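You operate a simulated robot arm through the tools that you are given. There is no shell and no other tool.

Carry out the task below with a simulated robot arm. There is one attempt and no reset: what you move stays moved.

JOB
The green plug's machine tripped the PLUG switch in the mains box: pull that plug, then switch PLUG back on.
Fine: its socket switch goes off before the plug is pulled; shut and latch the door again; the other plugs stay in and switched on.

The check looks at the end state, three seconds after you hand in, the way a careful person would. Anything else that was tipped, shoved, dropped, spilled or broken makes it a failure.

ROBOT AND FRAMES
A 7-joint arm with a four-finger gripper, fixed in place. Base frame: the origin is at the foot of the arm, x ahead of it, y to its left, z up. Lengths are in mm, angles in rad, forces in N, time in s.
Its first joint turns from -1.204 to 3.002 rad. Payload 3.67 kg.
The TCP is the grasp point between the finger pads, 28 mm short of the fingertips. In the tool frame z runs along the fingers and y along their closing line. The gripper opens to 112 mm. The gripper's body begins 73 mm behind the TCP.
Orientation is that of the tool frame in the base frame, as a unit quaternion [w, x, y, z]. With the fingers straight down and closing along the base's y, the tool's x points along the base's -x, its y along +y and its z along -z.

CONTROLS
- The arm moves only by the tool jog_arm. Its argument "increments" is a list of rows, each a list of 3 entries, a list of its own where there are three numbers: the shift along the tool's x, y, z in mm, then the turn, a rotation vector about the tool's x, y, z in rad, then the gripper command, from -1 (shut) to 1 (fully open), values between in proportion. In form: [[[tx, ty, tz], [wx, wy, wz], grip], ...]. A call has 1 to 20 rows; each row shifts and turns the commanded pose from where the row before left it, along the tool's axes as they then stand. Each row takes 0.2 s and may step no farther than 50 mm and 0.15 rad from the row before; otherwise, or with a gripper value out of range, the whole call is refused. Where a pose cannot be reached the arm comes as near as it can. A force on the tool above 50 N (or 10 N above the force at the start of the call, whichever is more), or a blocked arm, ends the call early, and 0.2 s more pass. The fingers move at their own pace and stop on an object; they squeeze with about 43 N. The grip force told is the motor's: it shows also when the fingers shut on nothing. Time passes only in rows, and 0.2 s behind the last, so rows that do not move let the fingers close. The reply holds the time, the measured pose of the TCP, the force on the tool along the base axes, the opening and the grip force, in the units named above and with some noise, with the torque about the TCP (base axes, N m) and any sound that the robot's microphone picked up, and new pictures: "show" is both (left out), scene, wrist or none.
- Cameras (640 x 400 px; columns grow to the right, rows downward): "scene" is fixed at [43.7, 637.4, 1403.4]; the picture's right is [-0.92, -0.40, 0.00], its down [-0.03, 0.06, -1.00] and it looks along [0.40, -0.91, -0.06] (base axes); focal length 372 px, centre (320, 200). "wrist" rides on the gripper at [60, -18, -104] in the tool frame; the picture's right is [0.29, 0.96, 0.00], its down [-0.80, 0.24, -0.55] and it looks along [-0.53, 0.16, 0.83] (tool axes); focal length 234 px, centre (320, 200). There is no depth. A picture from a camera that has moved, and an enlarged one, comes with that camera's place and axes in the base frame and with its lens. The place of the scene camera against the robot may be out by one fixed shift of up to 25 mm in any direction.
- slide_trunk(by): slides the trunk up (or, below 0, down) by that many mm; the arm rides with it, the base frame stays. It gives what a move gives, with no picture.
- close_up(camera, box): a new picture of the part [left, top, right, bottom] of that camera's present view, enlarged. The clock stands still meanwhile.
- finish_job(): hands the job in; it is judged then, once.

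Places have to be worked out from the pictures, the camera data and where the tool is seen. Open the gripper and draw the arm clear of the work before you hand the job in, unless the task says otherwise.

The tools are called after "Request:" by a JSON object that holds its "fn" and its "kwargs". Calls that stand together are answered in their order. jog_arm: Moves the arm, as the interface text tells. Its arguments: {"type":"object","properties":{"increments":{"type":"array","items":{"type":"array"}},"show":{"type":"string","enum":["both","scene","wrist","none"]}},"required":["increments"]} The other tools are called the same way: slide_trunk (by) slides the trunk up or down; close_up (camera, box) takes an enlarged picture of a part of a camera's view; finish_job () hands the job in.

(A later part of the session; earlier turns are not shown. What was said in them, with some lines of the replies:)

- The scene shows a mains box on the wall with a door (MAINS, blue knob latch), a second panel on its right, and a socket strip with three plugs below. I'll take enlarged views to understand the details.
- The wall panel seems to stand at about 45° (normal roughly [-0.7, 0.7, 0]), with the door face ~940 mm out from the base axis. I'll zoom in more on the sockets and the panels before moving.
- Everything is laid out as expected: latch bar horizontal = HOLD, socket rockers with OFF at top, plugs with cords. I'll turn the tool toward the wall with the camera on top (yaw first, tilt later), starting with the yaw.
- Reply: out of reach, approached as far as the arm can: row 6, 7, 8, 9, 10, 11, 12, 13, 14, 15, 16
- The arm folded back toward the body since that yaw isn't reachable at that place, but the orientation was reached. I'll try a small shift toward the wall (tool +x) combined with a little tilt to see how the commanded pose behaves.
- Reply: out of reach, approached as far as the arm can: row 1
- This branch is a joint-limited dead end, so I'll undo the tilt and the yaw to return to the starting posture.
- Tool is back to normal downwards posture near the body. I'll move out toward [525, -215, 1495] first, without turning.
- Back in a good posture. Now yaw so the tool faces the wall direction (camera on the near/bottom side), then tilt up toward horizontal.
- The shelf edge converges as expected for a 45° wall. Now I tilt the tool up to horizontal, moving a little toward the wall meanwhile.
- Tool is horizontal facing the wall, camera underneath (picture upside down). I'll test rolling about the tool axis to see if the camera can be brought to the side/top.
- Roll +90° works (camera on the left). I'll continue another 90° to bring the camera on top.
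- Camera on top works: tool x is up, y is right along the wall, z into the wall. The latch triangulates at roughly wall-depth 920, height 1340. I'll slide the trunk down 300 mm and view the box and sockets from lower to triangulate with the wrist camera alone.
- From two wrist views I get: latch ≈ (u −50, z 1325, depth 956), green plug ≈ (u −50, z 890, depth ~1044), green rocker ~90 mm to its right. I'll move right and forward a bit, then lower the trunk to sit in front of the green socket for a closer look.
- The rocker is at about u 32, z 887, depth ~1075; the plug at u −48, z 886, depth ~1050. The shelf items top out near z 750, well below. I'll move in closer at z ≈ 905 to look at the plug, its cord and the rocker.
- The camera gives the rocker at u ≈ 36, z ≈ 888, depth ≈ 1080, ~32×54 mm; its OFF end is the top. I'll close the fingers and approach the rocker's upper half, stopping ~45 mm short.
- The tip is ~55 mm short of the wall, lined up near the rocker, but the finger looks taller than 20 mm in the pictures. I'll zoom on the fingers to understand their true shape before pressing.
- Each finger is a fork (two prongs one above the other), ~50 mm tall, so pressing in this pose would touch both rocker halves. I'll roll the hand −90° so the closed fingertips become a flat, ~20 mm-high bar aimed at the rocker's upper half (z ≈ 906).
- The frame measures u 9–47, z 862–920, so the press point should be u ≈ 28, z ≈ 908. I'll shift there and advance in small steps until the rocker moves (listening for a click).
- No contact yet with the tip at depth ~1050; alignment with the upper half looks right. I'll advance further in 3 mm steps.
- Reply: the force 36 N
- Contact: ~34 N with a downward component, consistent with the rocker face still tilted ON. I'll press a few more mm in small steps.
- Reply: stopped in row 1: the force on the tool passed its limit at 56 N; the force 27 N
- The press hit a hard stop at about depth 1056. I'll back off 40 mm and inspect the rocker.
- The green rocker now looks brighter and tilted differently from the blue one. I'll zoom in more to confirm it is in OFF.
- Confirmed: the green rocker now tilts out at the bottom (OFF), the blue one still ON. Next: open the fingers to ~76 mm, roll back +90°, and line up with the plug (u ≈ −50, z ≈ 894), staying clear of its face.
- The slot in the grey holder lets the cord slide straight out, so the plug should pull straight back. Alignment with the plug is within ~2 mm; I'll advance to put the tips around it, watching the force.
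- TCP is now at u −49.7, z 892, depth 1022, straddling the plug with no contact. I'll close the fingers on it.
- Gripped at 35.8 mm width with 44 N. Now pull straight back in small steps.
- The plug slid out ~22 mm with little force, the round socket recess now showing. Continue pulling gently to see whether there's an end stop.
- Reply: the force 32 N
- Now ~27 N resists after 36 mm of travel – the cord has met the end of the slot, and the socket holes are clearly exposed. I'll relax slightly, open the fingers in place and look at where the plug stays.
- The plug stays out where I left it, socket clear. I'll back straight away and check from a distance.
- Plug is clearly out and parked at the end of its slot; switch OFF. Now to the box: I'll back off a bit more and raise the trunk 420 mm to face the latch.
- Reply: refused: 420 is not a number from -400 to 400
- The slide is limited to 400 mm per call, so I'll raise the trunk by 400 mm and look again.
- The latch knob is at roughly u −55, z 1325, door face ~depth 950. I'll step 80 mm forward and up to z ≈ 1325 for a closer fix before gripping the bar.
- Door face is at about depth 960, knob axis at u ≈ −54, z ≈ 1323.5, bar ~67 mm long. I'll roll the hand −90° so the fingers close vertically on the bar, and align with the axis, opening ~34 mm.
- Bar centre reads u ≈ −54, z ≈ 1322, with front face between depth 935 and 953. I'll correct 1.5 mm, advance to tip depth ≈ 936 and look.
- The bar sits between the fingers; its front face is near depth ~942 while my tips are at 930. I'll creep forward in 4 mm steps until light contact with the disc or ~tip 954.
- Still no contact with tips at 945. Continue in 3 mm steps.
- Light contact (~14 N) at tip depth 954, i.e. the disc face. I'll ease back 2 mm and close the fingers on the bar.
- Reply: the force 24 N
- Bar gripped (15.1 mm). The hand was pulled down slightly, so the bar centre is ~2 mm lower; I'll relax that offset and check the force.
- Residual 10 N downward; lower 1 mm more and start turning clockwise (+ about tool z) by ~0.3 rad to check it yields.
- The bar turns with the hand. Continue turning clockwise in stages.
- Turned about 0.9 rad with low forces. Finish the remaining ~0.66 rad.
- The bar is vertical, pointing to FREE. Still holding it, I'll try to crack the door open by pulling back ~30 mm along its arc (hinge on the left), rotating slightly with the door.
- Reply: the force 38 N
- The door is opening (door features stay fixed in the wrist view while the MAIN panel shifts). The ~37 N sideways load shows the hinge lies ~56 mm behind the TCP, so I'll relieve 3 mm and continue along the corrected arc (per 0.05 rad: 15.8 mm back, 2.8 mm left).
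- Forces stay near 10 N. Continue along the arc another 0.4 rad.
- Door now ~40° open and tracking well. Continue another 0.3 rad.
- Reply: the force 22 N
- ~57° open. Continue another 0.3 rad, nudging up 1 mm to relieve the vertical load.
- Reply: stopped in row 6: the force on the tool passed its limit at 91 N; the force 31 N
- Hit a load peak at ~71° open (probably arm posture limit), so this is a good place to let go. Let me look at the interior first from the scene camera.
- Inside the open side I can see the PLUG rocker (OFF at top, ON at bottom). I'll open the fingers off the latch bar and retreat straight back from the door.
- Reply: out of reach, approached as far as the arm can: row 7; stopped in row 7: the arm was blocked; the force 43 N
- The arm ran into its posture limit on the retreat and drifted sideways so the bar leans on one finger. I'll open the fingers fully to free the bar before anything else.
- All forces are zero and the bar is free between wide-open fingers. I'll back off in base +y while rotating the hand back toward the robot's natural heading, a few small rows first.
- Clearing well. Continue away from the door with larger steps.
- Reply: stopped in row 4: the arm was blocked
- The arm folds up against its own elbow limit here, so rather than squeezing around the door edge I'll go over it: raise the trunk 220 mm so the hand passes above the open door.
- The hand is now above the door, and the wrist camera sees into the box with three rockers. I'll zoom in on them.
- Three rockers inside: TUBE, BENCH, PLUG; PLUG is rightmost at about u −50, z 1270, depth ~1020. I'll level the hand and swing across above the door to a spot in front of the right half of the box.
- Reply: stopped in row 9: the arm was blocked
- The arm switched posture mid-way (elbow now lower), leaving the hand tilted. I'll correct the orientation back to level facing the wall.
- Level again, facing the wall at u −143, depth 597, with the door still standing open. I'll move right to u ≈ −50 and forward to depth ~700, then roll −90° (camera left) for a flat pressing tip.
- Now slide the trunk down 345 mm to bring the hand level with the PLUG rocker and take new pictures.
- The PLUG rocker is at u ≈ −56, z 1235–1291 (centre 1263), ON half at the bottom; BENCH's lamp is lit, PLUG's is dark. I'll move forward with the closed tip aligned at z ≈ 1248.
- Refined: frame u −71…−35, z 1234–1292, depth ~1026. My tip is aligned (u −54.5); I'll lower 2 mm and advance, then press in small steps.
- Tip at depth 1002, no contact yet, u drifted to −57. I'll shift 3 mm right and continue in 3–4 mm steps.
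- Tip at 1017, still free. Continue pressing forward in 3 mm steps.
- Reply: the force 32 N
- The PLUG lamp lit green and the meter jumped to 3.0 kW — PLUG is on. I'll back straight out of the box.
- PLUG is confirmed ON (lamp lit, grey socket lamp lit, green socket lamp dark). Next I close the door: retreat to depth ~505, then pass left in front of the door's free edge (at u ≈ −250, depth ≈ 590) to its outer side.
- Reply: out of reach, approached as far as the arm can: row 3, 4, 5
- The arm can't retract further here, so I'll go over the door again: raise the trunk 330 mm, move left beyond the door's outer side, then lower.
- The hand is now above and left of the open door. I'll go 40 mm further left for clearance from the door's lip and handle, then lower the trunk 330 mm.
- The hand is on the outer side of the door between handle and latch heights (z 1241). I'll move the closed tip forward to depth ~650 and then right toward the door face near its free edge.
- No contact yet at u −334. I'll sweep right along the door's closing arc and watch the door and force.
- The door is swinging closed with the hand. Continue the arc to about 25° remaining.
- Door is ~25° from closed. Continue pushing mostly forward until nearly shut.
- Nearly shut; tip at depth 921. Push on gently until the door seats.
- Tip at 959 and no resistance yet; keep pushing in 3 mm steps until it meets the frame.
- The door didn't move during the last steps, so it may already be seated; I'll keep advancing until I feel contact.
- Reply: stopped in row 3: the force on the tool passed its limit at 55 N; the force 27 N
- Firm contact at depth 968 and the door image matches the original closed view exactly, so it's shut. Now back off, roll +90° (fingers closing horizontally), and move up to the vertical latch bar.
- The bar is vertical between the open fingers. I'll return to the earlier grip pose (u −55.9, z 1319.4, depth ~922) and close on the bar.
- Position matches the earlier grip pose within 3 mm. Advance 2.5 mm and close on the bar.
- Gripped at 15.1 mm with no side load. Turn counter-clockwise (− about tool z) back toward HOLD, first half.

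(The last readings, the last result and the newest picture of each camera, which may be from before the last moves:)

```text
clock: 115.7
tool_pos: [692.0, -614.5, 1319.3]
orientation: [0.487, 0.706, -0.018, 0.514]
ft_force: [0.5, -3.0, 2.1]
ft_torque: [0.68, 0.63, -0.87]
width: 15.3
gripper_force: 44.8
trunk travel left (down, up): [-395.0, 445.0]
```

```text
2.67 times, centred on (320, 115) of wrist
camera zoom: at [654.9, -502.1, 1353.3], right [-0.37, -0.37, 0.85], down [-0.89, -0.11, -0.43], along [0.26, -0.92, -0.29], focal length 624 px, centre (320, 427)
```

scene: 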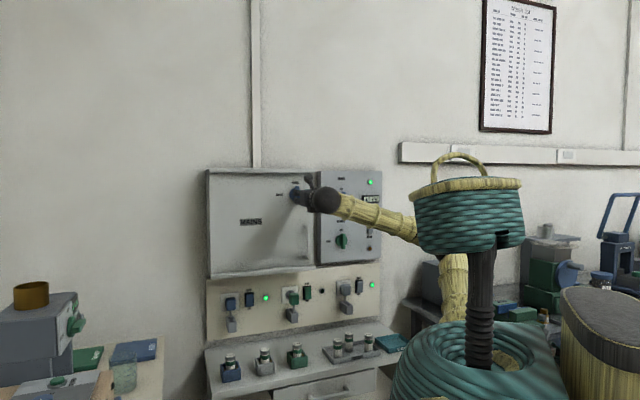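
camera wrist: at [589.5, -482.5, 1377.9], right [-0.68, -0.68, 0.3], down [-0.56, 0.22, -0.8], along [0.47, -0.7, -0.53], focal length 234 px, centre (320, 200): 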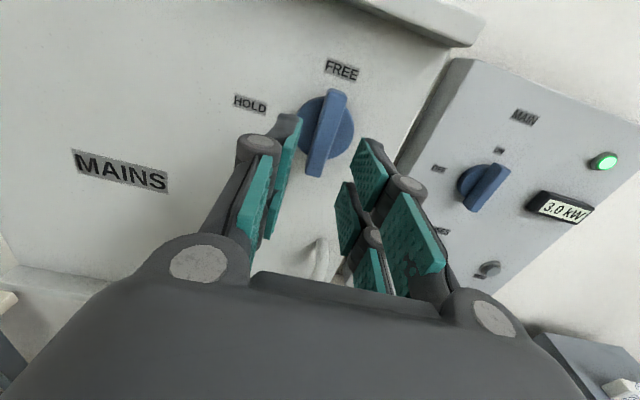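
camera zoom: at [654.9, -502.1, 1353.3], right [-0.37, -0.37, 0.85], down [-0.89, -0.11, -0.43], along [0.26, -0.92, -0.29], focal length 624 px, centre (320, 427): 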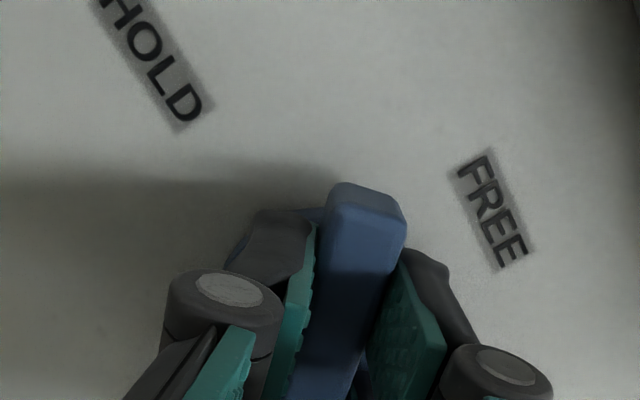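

Turning freely. Finish the remaining ~0.85 rad to HOLD.

Request:
{"fn": "jog_arm", "kwargs": {"increments": [[[0, 0, 0], [0, 0, -0.12], -1], [[0, 0, 0], [0, 0, -0.12], -1], [[0, 0, 0], [0, 0, -0.12], -1], [[0, 0, 0], [0, 0, -0.12], -1], [[0, 0, 0], [0, 0, -0.12], -1], [[0, 0, 0], [0, 0, -0.12], -1], [[0, 0, 0], [0, 0, -0.12], -1], [[0, 0, 0], [0, 0, -0.02], -1]], "show": "both"}}

Request:
{"fn": "close_up", "kwargs": {"camera": "wrist", "box": [200, 40, 440, 190]}}

Request:
{"fn": "close_up", "kwargs": {"camera": "scene", "box": [265, 165, 345, 225]}}

```text
clock: 117.5
tool_pos: [692.3, -613.0, 1320.1]
orientation: [0.657, 0.649, 0.278, 0.264]
ft_force: [4.0, -1.3, 5.0]
ft_torque: [0.75, -0.87, -1.15]
width: 15.1
gripper_force: 45.1
trunk travel left (down, up): [-395.0, 445.0]
camera wrist: at [658.9, -497.5, 1301.7], right [0.21, 0.22, 0.95], down [-0.95, -0.17, 0.25], along [0.22, -0.96, 0.17], focal length 234 px, centre (320, 200)
```

scene: 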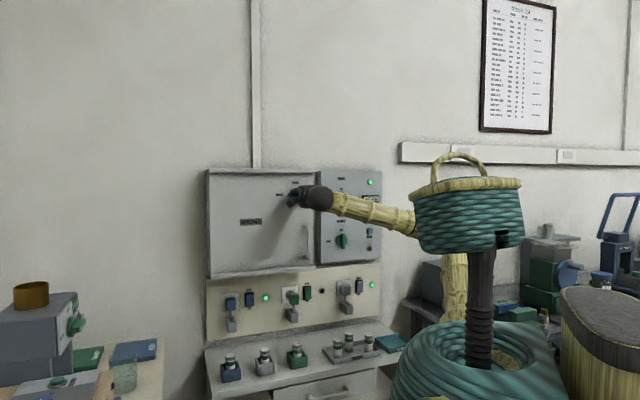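
wrist: 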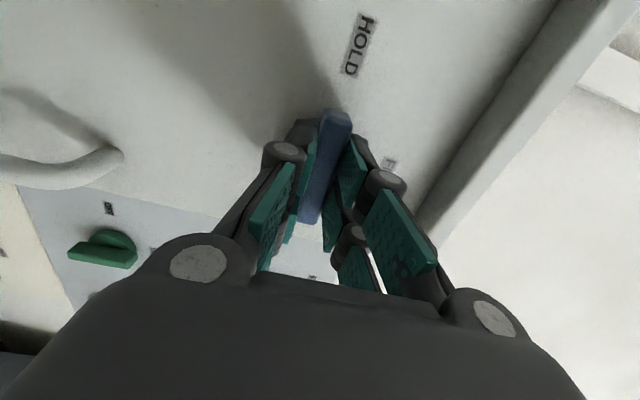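

```text
2.67 times, centred on (320, 115) of wrist
camera zoom: at [658.9, -497.5, 1301.7], right [0.21, 0.22, 0.95], down [-0.95, -0.17, 0.25], along [0.22, -0.96, 0.17], focal length 624 px, centre (320, 427)
```

zoom: 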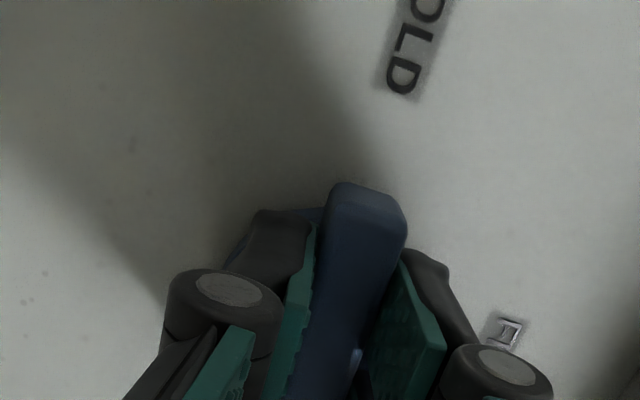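

```text
6.67 times, centred on (305, 195) of scene
camera zoom: at [43.7, 637.4, 1403.4], right [-0.92, -0.4, 0.0], down [-0.03, 0.06, -1.0], along [0.4, -0.91, -0.06], focal length 2481 px, centre (420, 233)
```

zoom: 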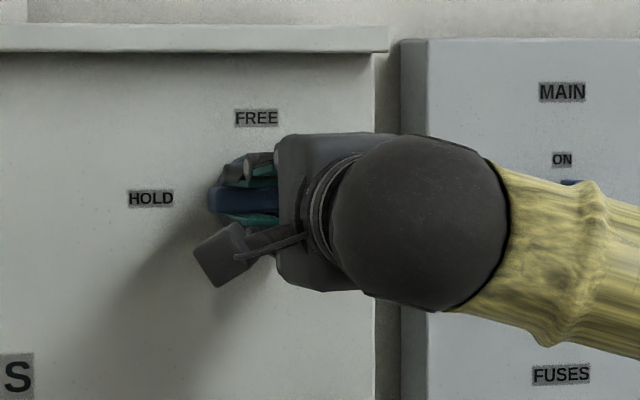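

The bar is horizontal at HOLD (slightly past the original angle, so at its stop). Before letting go I'll tug 4 mm gently to verify that the latch holds the door.

Request:
{"fn": "jog_arm", "kwargs": {"increments": [[[0, 0, -2], [0, 0, 0], -1], [[0, 0, -2], [0, 0, 0], -1]], "show": "none"}}

Request:
{"fn": "close_up", "kwargs": {"camera": "scene", "box": [190, 150, 400, 290]}}

```text
clock: 118.0
tool_pos: [687.8, -611.0, 1320.8]
orientation: [0.657, 0.649, 0.277, 0.266]
ft_force: [6.6, -1.6, 6.8]
ft_torque: [0.7, -0.86, -1.32]
width: 14.8
gripper_force: 45.6
trunk travel left (down, up): [-395.0, 445.0]
```

```text
2.86 times, centred on (295, 220) of scene
camera zoom: at [43.7, 637.4, 1403.4], right [-0.92, -0.4, 0.0], down [-0.03, 0.06, -1.0], along [0.4, -0.91, -0.06], focal length 1063 px, centre (391, 143)
```

zoom: 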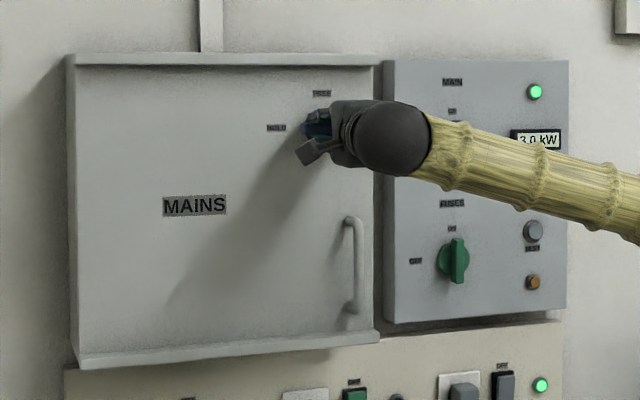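

Only ~6 N at 4.6 mm – could be latch play. I'll pull 4 mm more to see if a hard stop appears.

Request:
{"fn": "jog_arm", "kwargs": {"increments": [[[0, 0, -2], [0, 0, 0], -1], [[0, 0, -2], [0, 0, 0], -1]], "show": "none"}}

Request:
{"fn": "close_up", "kwargs": {"camera": "wrist", "box": [200, 40, 440, 190]}}

Request:
{"fn": "close_up", "kwargs": {"camera": "scene", "box": [265, 160, 345, 290]}}

```text
clock: 118.7
tool_pos: [685.8, -607.8, 1319.6]
orientation: [0.657, 0.65, 0.276, 0.265]
ft_force: [6.8, -1.3, 6.3]
ft_torque: [0.64, -0.84, -1.3]
width: 15.4
gripper_force: 45.2
trunk travel left (down, up): [-395.0, 445.0]
```

```text
2.67 times, centred on (320, 115) of wrist
camera zoom: at [654.0, -491.7, 1301.8], right [0.21, 0.22, 0.95], down [-0.95, -0.17, 0.25], along [0.22, -0.96, 0.17], focal length 624 px, centre (320, 427)
```

zoom: 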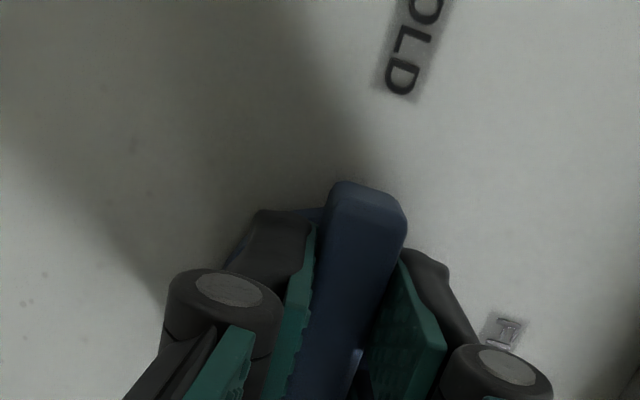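

```text
3.08 times, centred on (305, 225) of scene
camera zoom: at [43.7, 637.4, 1403.4], right [-0.92, -0.4, 0.0], down [-0.03, 0.06, -1.0], along [0.4, -0.91, -0.06], focal length 1145 px, centre (366, 123)
```

zoom: 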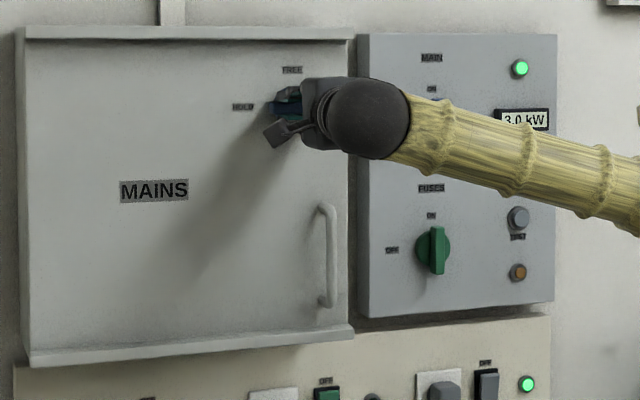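

The door follows freely by ~8 mm despite HOLD, so it was either not fully seated when I turned or the latch needs to be turned with the door pressed shut. I'll push it gently back and see at what depth resistance occurs.

Request:
{"fn": "jog_arm", "kwargs": {"increments": [[[0, 0, 2], [0, 0, 0], -1], [[0, 0, 2], [0, 0, 0], -1], [[0, 0, 2], [0, 0, 0], -1], [[0, 0, 2], [0, 0, 0], -1]], "show": "none"}}

```text
clock: 119.7
tool_pos: [690.7, -612.3, 1320.7]
orientation: [0.656, 0.65, 0.277, 0.265]
ft_force: [-4.4, 2.1, -1.9]
ft_torque: [0.77, -0.76, 1.47]
width: 15.3
gripper_force: 45.1
trunk travel left (down, up): [-395.0, 445.0]
```

At depth 921.4 only ~5 N. Continue 1 mm steps to find the closed stop.

Request:
{"fn": "jog_arm", "kwargs": {"increments": [[[0, 0, 1.5], [0, 0, 0], -1], [[0, 0, 1.5], [0, 0, 0], -1], [[0, 0, 1.5], [0, 0, 0], -1]], "show": "none"}}

```text
clock: 120.5
tool_pos: [691.8, -614.6, 1319.9]
orientation: [0.657, 0.649, 0.278, 0.265]
ft_force: [-30.1, 21.9, -21.7]
ft_torque: [1.24, -0.35, -0.63]
width: 14.9
gripper_force: 44.8
trunk travel left (down, up): [-395.0, 445.0]
```

The closed stop is at depth ~923.8 (same as originally). Now tug again from this fully pressed state.

Request:
{"fn": "jog_arm", "kwargs": {"increments": [[[0, 0, -2], [0, 0, 0], -1], [[0, 0, -2], [0, 0, 0], -1], [[0, 0, -2], [0, 0, 0], -1]], "show": "none"}}

```text
clock: 121.2
tool_pos: [691.2, -614.2, 1320.6]
orientation: [0.657, 0.649, 0.277, 0.266]
ft_force: [11.6, 4.1, 2.6]
ft_torque: [0.76, -0.78, -1.15]
width: 14.9
gripper_force: 44.7
trunk travel left (down, up): [-395.0, 445.0]
```

Still at 923.1 with ~5 N; continue tugging a few mm to see if it holds.

Request:
{"fn": "jog_arm", "kwargs": {"increments": [[[0, 0, -2], [0, 0, 0], -1], [[0, 0, -2], [0, 0, 0], -1]], "show": "none"}}

```text
clock: 121.8
tool_pos: [687.7, -609.9, 1319.8]
orientation: [0.656, 0.65, 0.276, 0.265]
ft_force: [14.5, 4.4, 4.2]
ft_torque: [0.72, -0.84, -1.07]
width: 15.1
gripper_force: 44.8
trunk travel left (down, up): [-395.0, 445.0]
```

The door still follows with ~7 N hinge friction, so HOLD isn't catching yet. I'll press the door back to its stop, release the bar, back off and inspect the bar angle closely.

Request:
{"fn": "jog_arm", "kwargs": {"increments": [[[0, 0, 2], [0, 0, 0], -1], [[0, 0, 2], [0, 0, 0], -1], [[0, 0, 2], [0, 0, 0], -1], [[0, 0, 1], [0, 0, 0], -1], [[0, 0, 0], [0, 0, 0], -0.6], [[0, 0, 0], [0, 0, 0], -0.3], [[0, 0, -10], [0, 0, 0], -0.3], [[0, 0, -30], [0, 0, 0], -0.3], [[0, 0, -40], [0, 0, 0], -0.3], [[0, 0, -40], [0, 0, 0], -0.3]], "show": "both"}}

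Request:
{"fn": "close_up", "kwargs": {"camera": "scene", "box": [265, 165, 325, 220]}}

Request:
{"fn": "close_up", "kwargs": {"camera": "wrist", "box": [200, 20, 440, 170]}}

Request:
{"fn": "close_up", "kwargs": {"camera": "scene", "box": [200, 160, 390, 280]}}

```text
clock: 124.0
tool_pos: [608.2, -527.2, 1320.5]
orientation: [0.657, 0.649, 0.277, 0.266]
ft_force: [0.1, 0.1, -0.3]
ft_torque: [0.04, -0.01, 0.0]
width: 39.1
gripper_force: 0.2
trunk travel left (down, up): [-395.0, 445.0]
camera wrist: at [575.6, -411.9, 1302.1], right [0.21, 0.22, 0.95], down [-0.95, -0.17, 0.25], along [0.22, -0.96, 0.17], focal length 234 px, centre (320, 200)
```

scene: 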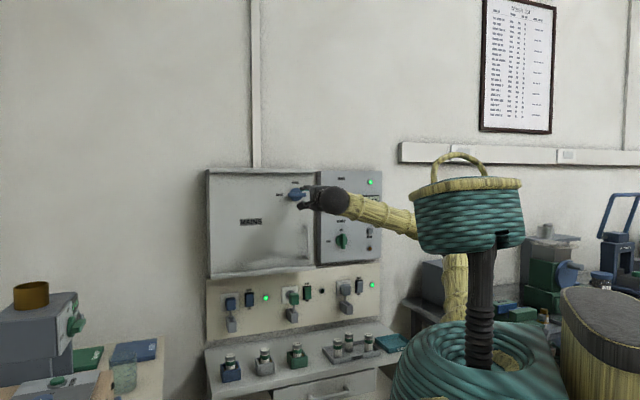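
wrist: 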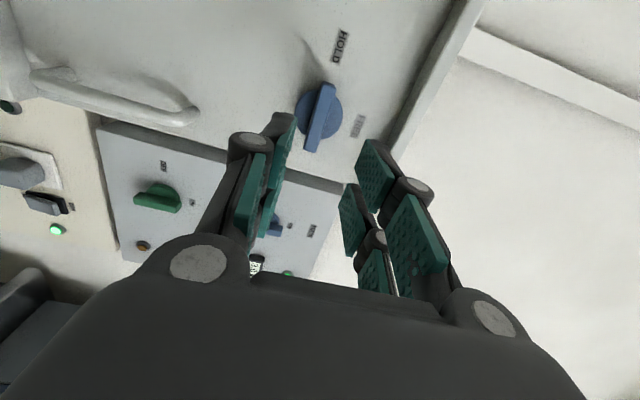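

```text
7.27 times, centred on (295, 192) of scene
camera zoom: at [43.7, 637.4, 1403.4], right [-0.92, -0.4, 0.0], down [-0.03, 0.06, -1.0], along [0.4, -0.91, -0.06], focal length 2707 px, centre (502, 254)
```

zoom: 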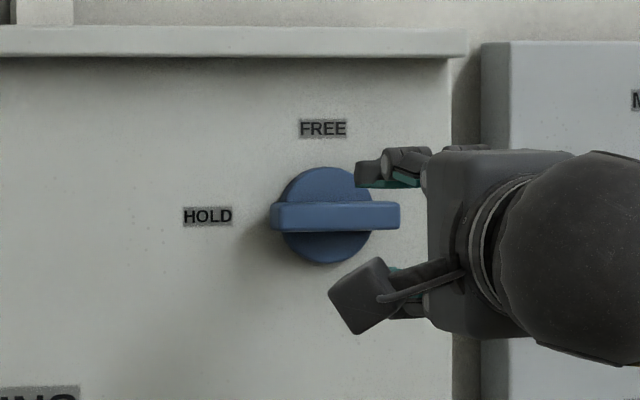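

```text
2.67 times, centred on (320, 95) of wrist
camera zoom: at [575.6, -411.9, 1302.1], right [0.21, 0.22, 0.95], down [-0.95, -0.17, 0.25], along [0.22, -0.96, 0.17], focal length 624 px, centre (320, 480)
```

zoom: 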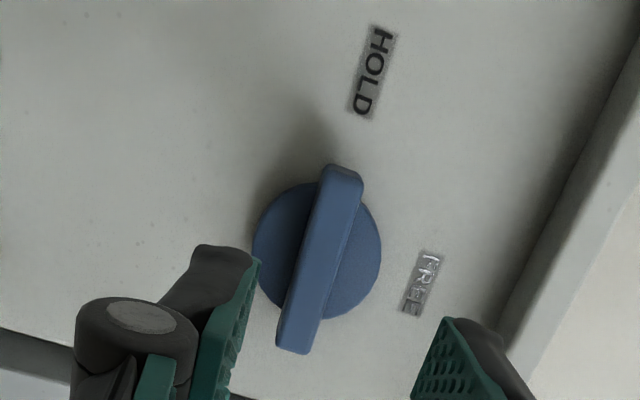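

```text
3.33 times, centred on (295, 220) of scene
camera zoom: at [43.7, 637.4, 1403.4], right [-0.92, -0.4, 0.0], down [-0.03, 0.06, -1.0], along [0.4, -0.91, -0.06], focal length 1241 px, centre (403, 133)
```

zoom: 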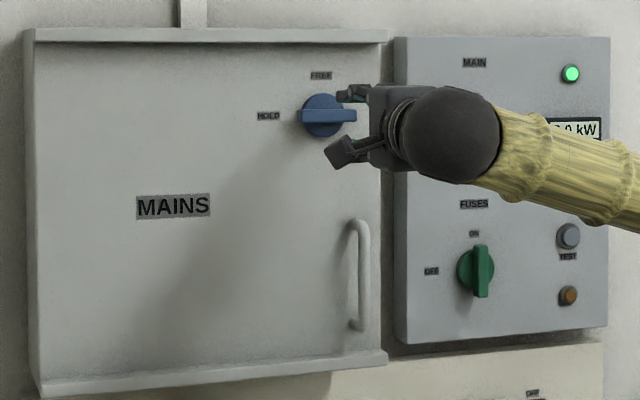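

The view now matches the initial picture pixel-for-pixel (door seated, bar at HOLD). To be sure the latch engages, I'll regrip the bar, turn to FREE, press the door firmly to its stop and turn to HOLD again while pressing, then re-test.

Request:
{"fn": "jog_arm", "kwargs": {"increments": [[[-1.3, 0, 40], [0, 0, 0], -0.3], [[0, 0, 40], [0, 0, 0], -0.3], [[0, 0, 25], [0, 0, 0], -0.3], [[0, 0, 8], [0, 0, 0], -0.3], [[0, 0, 5], [0, 0, 0], -0.3], [[0, 0, 0], [0, 0, 0], -0.6], [[0, 0, 0], [0, 0, 0], -0.8], [[0, 0, 0], [0, 0, 0], -1], [[0, 0, 0], [0, 0, 0], -1]], "show": "none"}}

Request:
{"fn": "close_up", "kwargs": {"camera": "wrist", "box": [200, 40, 440, 190]}}

```text
clock: 126.0
tool_pos: [690.7, -614.7, 1321.0]
orientation: [0.657, 0.649, 0.276, 0.265]
ft_force: [2.3, -0.7, 2.3]
ft_torque: [0.69, -0.78, -0.26]
width: 15.2
gripper_force: 44.6
trunk travel left (down, up): [-395.0, 445.0]
```

```text
2.67 times, centred on (320, 115) of wrist
camera zoom: at [657.5, -498.5, 1301.8], right [0.21, 0.22, 0.95], down [-0.95, -0.17, 0.25], along [0.22, -0.96, 0.17], focal length 624 px, centre (320, 427)
```

zoom: 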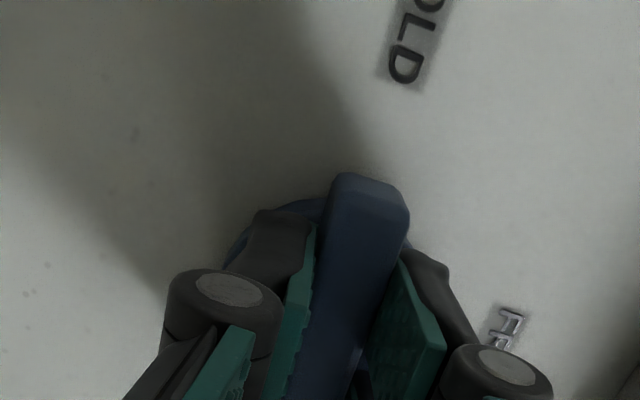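

Gripped again at the closed position with no side load. First a quick tug test in this relaxed state.

Request:
{"fn": "jog_arm", "kwargs": {"increments": [[[0, 0, -2], [0, 0, 0], -1], [[0, 0, -2], [0, 0, 0], -1], [[0, 0, -2], [0, 0, 0], -1]], "show": "none"}}

Request:
{"fn": "close_up", "kwargs": {"camera": "wrist", "box": [200, 40, 440, 190]}}

Request:
{"fn": "close_up", "kwargs": {"camera": "scene", "box": [200, 160, 390, 280]}}

```text
clock: 126.8
tool_pos: [685.5, -610.5, 1321.0]
orientation: [0.656, 0.65, 0.278, 0.265]
ft_force: [8.3, 0.7, 6.4]
ft_torque: [0.7, -0.91, -1.25]
width: 15.2
gripper_force: 45.1
trunk travel left (down, up): [-395.0, 445.0]
```

```text
2.67 times, centred on (320, 115) of wrist
camera zoom: at [653.9, -494.5, 1301.7], right [0.21, 0.22, 0.95], down [-0.95, -0.17, 0.25], along [0.22, -0.96, 0.17], focal length 624 px, centre (320, 427)
```

zoom: 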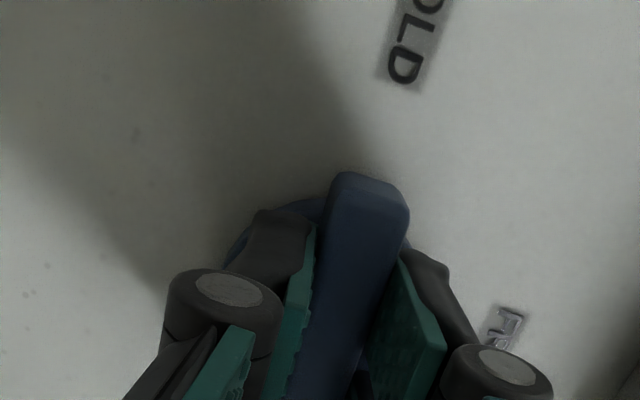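

```text
3.33 times, centred on (295, 220) of scene
camera zoom: at [43.7, 637.4, 1403.4], right [-0.92, -0.4, 0.0], down [-0.03, 0.06, -1.0], along [0.4, -0.91, -0.06], focal length 1241 px, centre (403, 133)
```

zoom: 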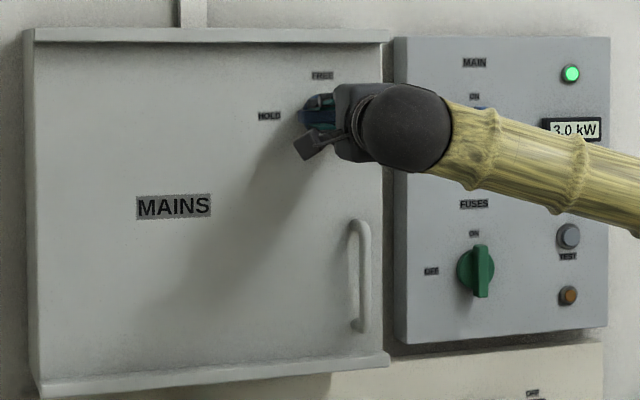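

It still moves ~7 mm at ~5 N. I'll pull another 12 mm along the arc to see whether the latch tongue catches at all.

Request:
{"fn": "jog_arm", "kwargs": {"increments": [[[0.7, 0, -4], [0, -0.0127, 0], -1], [[0.7, 0, -4], [0, -0.0127, 0], -1], [[0.7, 0, -4], [0, -0.0127, 0], -1]], "show": "none"}}

Request:
{"fn": "close_up", "kwargs": {"camera": "scene", "box": [200, 160, 390, 280]}}

```text
clock: 127.7
tool_pos: [681.1, -603.1, 1319.8]
orientation: [0.661, 0.655, 0.263, 0.253]
ft_force: [32.0, -16.4, 28.1]
ft_torque: [0.53, -1.25, -0.24]
width: 15.2
gripper_force: 44.4
trunk travel left (down, up): [-395.0, 445.0]
```

```text
3.33 times, centred on (295, 220) of scene
camera zoom: at [43.7, 637.4, 1403.4], right [-0.92, -0.4, 0.0], down [-0.03, 0.06, -1.0], along [0.4, -0.91, -0.06], focal length 1241 px, centre (403, 133)
```

zoom: 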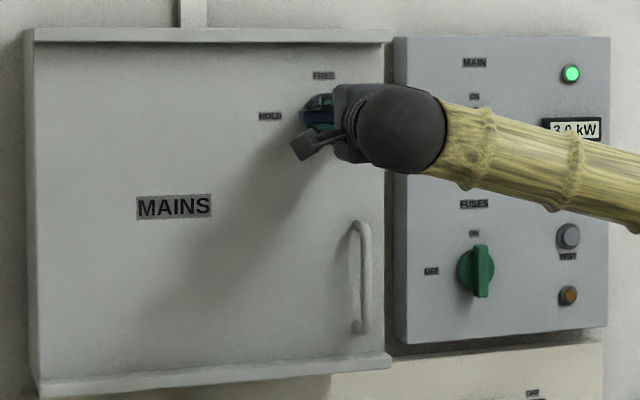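

Now a firm catch: 34 N resisting at ~15 mm, so the latch tongue is engaged (just with play). I'll push the door back to its stop and let go.

Request:
{"fn": "jog_arm", "kwargs": {"increments": [[[-0.7, 0, 4], [0, 0.0127, 0], -1], [[-0.7, 0, 4], [0, 0.0127, 0], -1], [[-0.7, 0, 4], [0, 0.0127, 0], -1], [[0, 0, 2], [0, 0, 0], -1], [[0, 0, 2], [0, 0, 0], -1], [[0, 0, 2], [0, 0, 0], -1]], "show": "none"}}

```text
clock: 129.1
tool_pos: [686.3, -613.4, 1320.0]
orientation: [0.656, 0.649, 0.278, 0.266]
ft_force: [-36.8, 19.2, -20.6]
ft_torque: [1.17, -0.49, -0.53]
width: 14.9
gripper_force: 44.6
trunk travel left (down, up): [-395.0, 445.0]
```

Resistance 40 N at depth 919 (the fingers slid ~4 mm on the bar during the catch). I'll check in the scene that the door is flush before releasing.

Request:
{"fn": "close_up", "kwargs": {"camera": "scene", "box": [200, 160, 390, 280]}}

Request:
{"fn": "close_up", "kwargs": {"camera": "wrist", "box": [200, 40, 440, 190]}}

```text
3.33 times, centred on (295, 220) of scene
camera zoom: at [43.7, 637.4, 1403.4], right [-0.92, -0.4, 0.0], down [-0.03, 0.06, -1.0], along [0.4, -0.91, -0.06], focal length 1241 px, centre (403, 133)
```

zoom: 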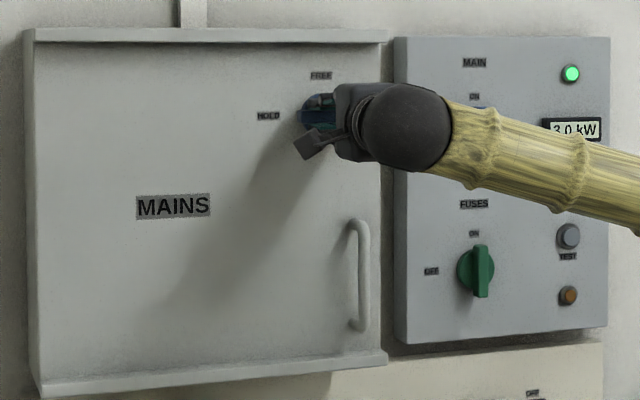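

```text
2.67 times, centred on (320, 115) of wrist
camera zoom: at [655.0, -497.4, 1301.9], right [0.21, 0.22, 0.95], down [-0.95, -0.17, 0.25], along [0.22, -0.96, 0.17], focal length 624 px, centre (320, 427)
```

zoom: 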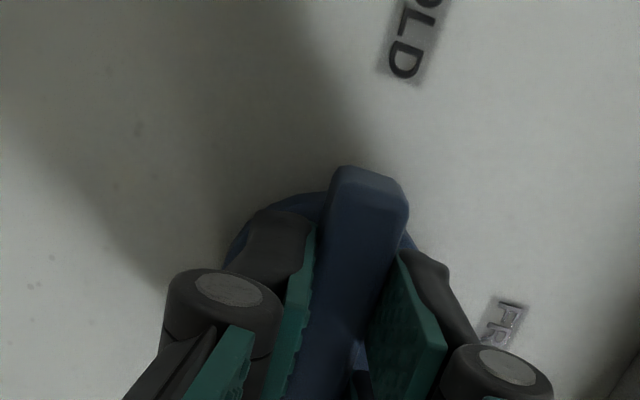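

Labels are back at their original pixel positions – door flush. Relax 2 mm, open the fingers and retreat straight back.

Request:
{"fn": "jog_arm", "kwargs": {"increments": [[[0, 0, -1.5], [0, 0, 0], -1], [[0, 0, 0], [0, 0, 0], -0.6], [[0, 0, 0], [0, 0, 0], -0.3], [[0, 0, -10], [0, 0, 0], -0.3], [[0, 0, -30], [0, 0, 0], -0.3], [[0, 0, -40], [0, 0, 0], -0.3], [[0, 0, -40], [0, 0, 0], -0.3], [[0, 0, -40], [0, 0, 0], -0.3], [[0, 0, -40], [0, 0, 0], 0.3]], "show": "both"}}

Request:
{"fn": "close_up", "kwargs": {"camera": "scene", "box": [265, 165, 325, 220]}}

Request:
{"fn": "close_up", "kwargs": {"camera": "scene", "box": [200, 160, 390, 280]}}

Request:
{"fn": "close_up", "kwargs": {"camera": "scene", "box": [200, 260, 390, 380]}}

```text
clock: 131.1
tool_pos: [546.9, -469.8, 1320.7]
orientation: [0.657, 0.649, 0.276, 0.264]
ft_force: [0.3, 0.7, -0.1]
ft_torque: [0.01, 0.04, -0.03]
width: 72.6
gripper_force: 0.1
trunk travel left (down, up): [-395.0, 445.0]
camera wrist: at [513.9, -354.2, 1302.3], right [0.21, 0.22, 0.95], down [-0.95, -0.17, 0.25], along [0.22, -0.96, 0.17], focal length 234 px, centre (320, 200)
```

scene: 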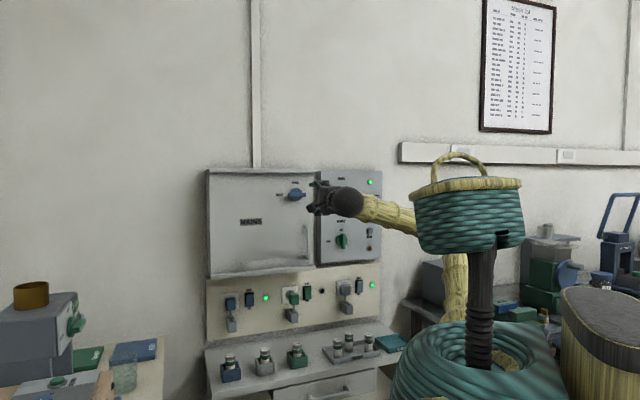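
wrist: 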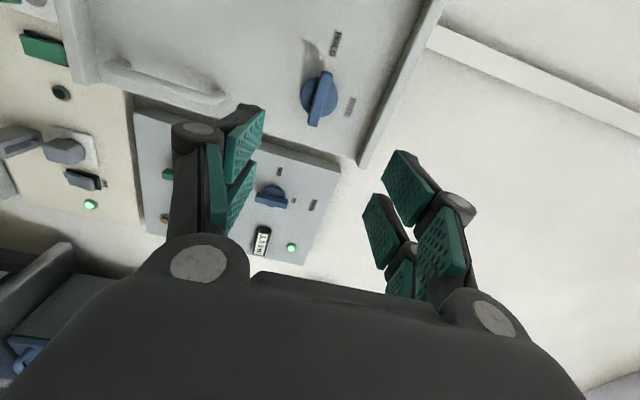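

```text
7.27 times, centred on (295, 192) of scene
camera zoom: at [43.7, 637.4, 1403.4], right [-0.92, -0.4, 0.0], down [-0.03, 0.06, -1.0], along [0.4, -0.91, -0.06], focal length 2707 px, centre (502, 254)
```

zoom: 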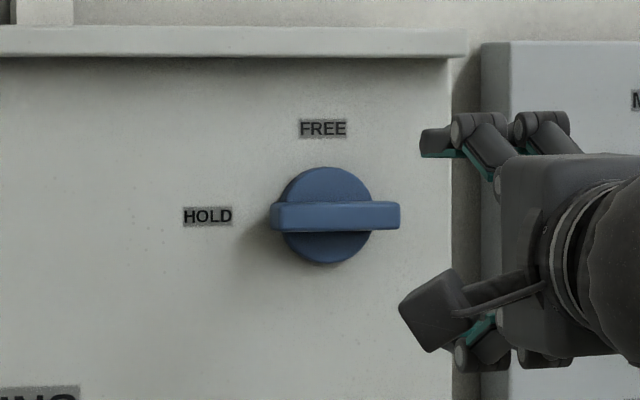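

```text
3.33 times, centred on (295, 220) of scene
camera zoom: at [43.7, 637.4, 1403.4], right [-0.92, -0.4, 0.0], down [-0.03, 0.06, -1.0], along [0.4, -0.91, -0.06], focal length 1241 px, centre (403, 133)
```

zoom: 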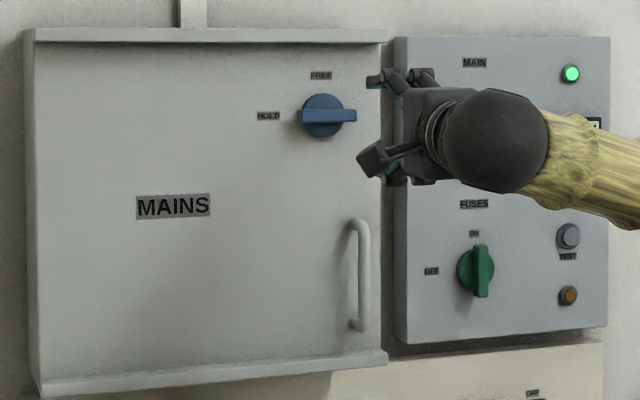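

```text
3.33 times, centred on (295, 320) of scene
camera zoom: at [43.7, 637.4, 1403.4], right [-0.92, -0.4, 0.0], down [-0.03, 0.06, -1.0], along [0.4, -0.91, -0.06], focal length 1241 px, centre (403, -200)
```

zoom: 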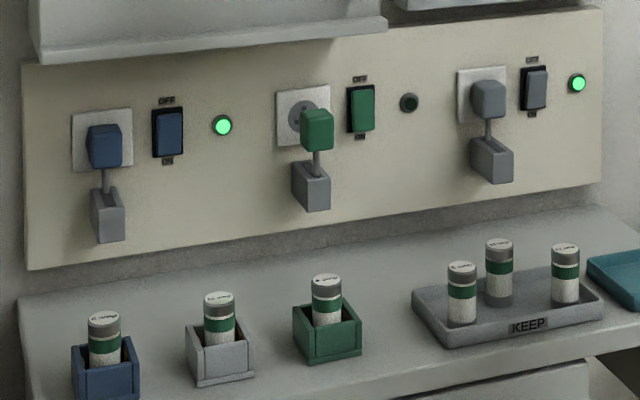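

Door shut with latch at HOLD; blue and grey sockets are lit, green is switched off and unplugged, fuses undisturbed. I'll open the gripper and draw the arm clear before handing in.

Request:
{"fn": "jog_arm", "kwargs": {"increments": [[[0, 0, -30], [0, 0, 0], 1], [[0, 0, -30], [0, 0, 0], 1], [[0, 0, 0], [0, 0, 0], 1]], "show": "none"}}

Request:
{"fn": "slide_trunk", "kwargs": {"by": 250}}

Request:
{"fn": "close_up", "kwargs": {"camera": "scene", "box": [0, 0, 640, 400]}}

Request:
{"fn": "close_up", "kwargs": {"camera": "scene", "box": [200, 160, 390, 330]}}

```text
clock: 131.8
tool_pos: [505.1, -429.1, 1319.7]
orientation: [0.657, 0.649, 0.277, 0.265]
ft_force: [-0.2, 0.2, -0.7]
ft_torque: [-0.03, 0.04, 0.01]
width: 111.8
gripper_force: 0.0
trunk travel left (down, up): [-395.0, 445.0]
```

```text
clock: 134.4
tool_pos: [504.9, -430.4, 1570.5]
orientation: [0.657, 0.649, 0.277, 0.265]
ft_force: [0.9, -0.4, 0.3]
ft_torque: [0.0, 0.03, -0.01]
width: 112.2
gripper_force: 0.0
trunk travel left (down, up): [-645.0, 195.0]
```

```text
1.00 times, centred on (320, 200) of scene (not enlarged: the box is as wide or as high as the picture)
camera zoom: at [43.7, 637.4, 1403.4], right [-0.92, -0.4, 0.0], down [-0.03, 0.06, -1.0], along [0.4, -0.91, -0.06], focal length 372 px, centre (320, 200)
```

zoom: 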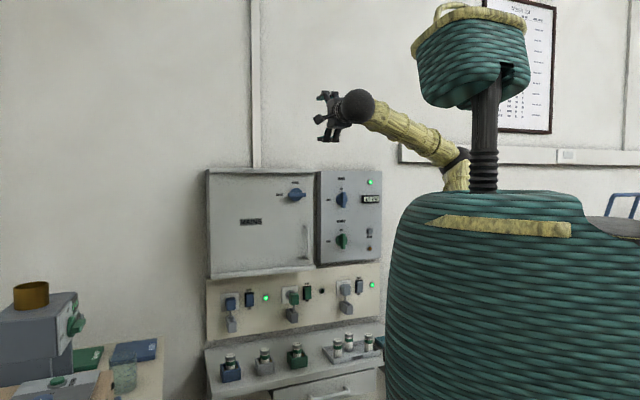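

```text
2.35 times, centred on (295, 245) of scene
camera zoom: at [43.7, 637.4, 1403.4], right [-0.92, -0.4, 0.0], down [-0.03, 0.06, -1.0], along [0.4, -0.91, -0.06], focal length 876 px, centre (379, 94)
```

zoom: 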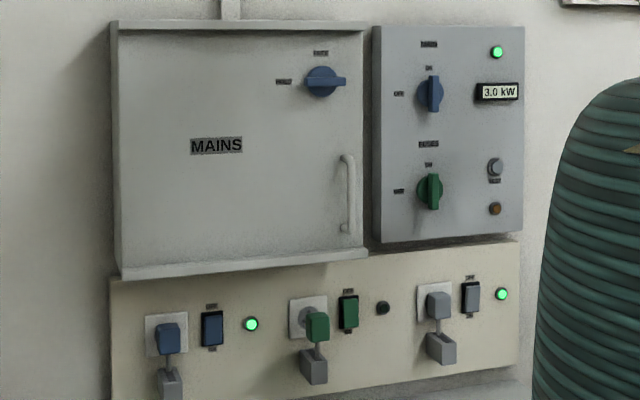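

The final pictures show the door shut and the latch at HOLD. The meter reads 3.0 kW and the blue and grey socket lamps are lit. The green plug is out and its switch is off. The arm is clear with the gripper open, so I'm handing the job in.

Request:
{"fn": "finish_job", "kwargs": {}}

```text
The job is handed in.
```

I pulled the green plug, switched PLUG back on, and shut and latched the mains box door. I've handed the job in; no result came back beyond confirmation that it was received.

- **Green socket:** I switched it OFF first, then drew the plug straight out to the end of its cord slot, where it stayed. Its lamp is dark.
- **PLUG switch:** It is ON. When I pressed it, its lamp lit and the meter went from 1.5 to 3.0 kW.
- **Door:** It is shut, with the latch at HOLD. I tugged on it to check: it gave about 15 mm of play, then the latch caught at about 34 N. I pushed it flush again before letting go.
- **Other plugs:** The blue and grey plugs are still in and switched on, and their lamps are lit.
- **Surroundings:** From the pictures, nothing on the shelf below was moved.

While letting go of the open door, the arm reached its limit and one finger leaned on the latch bar. I freed it, and the latch worked normally afterwards. The arm finished clear of the work with the gripper open.
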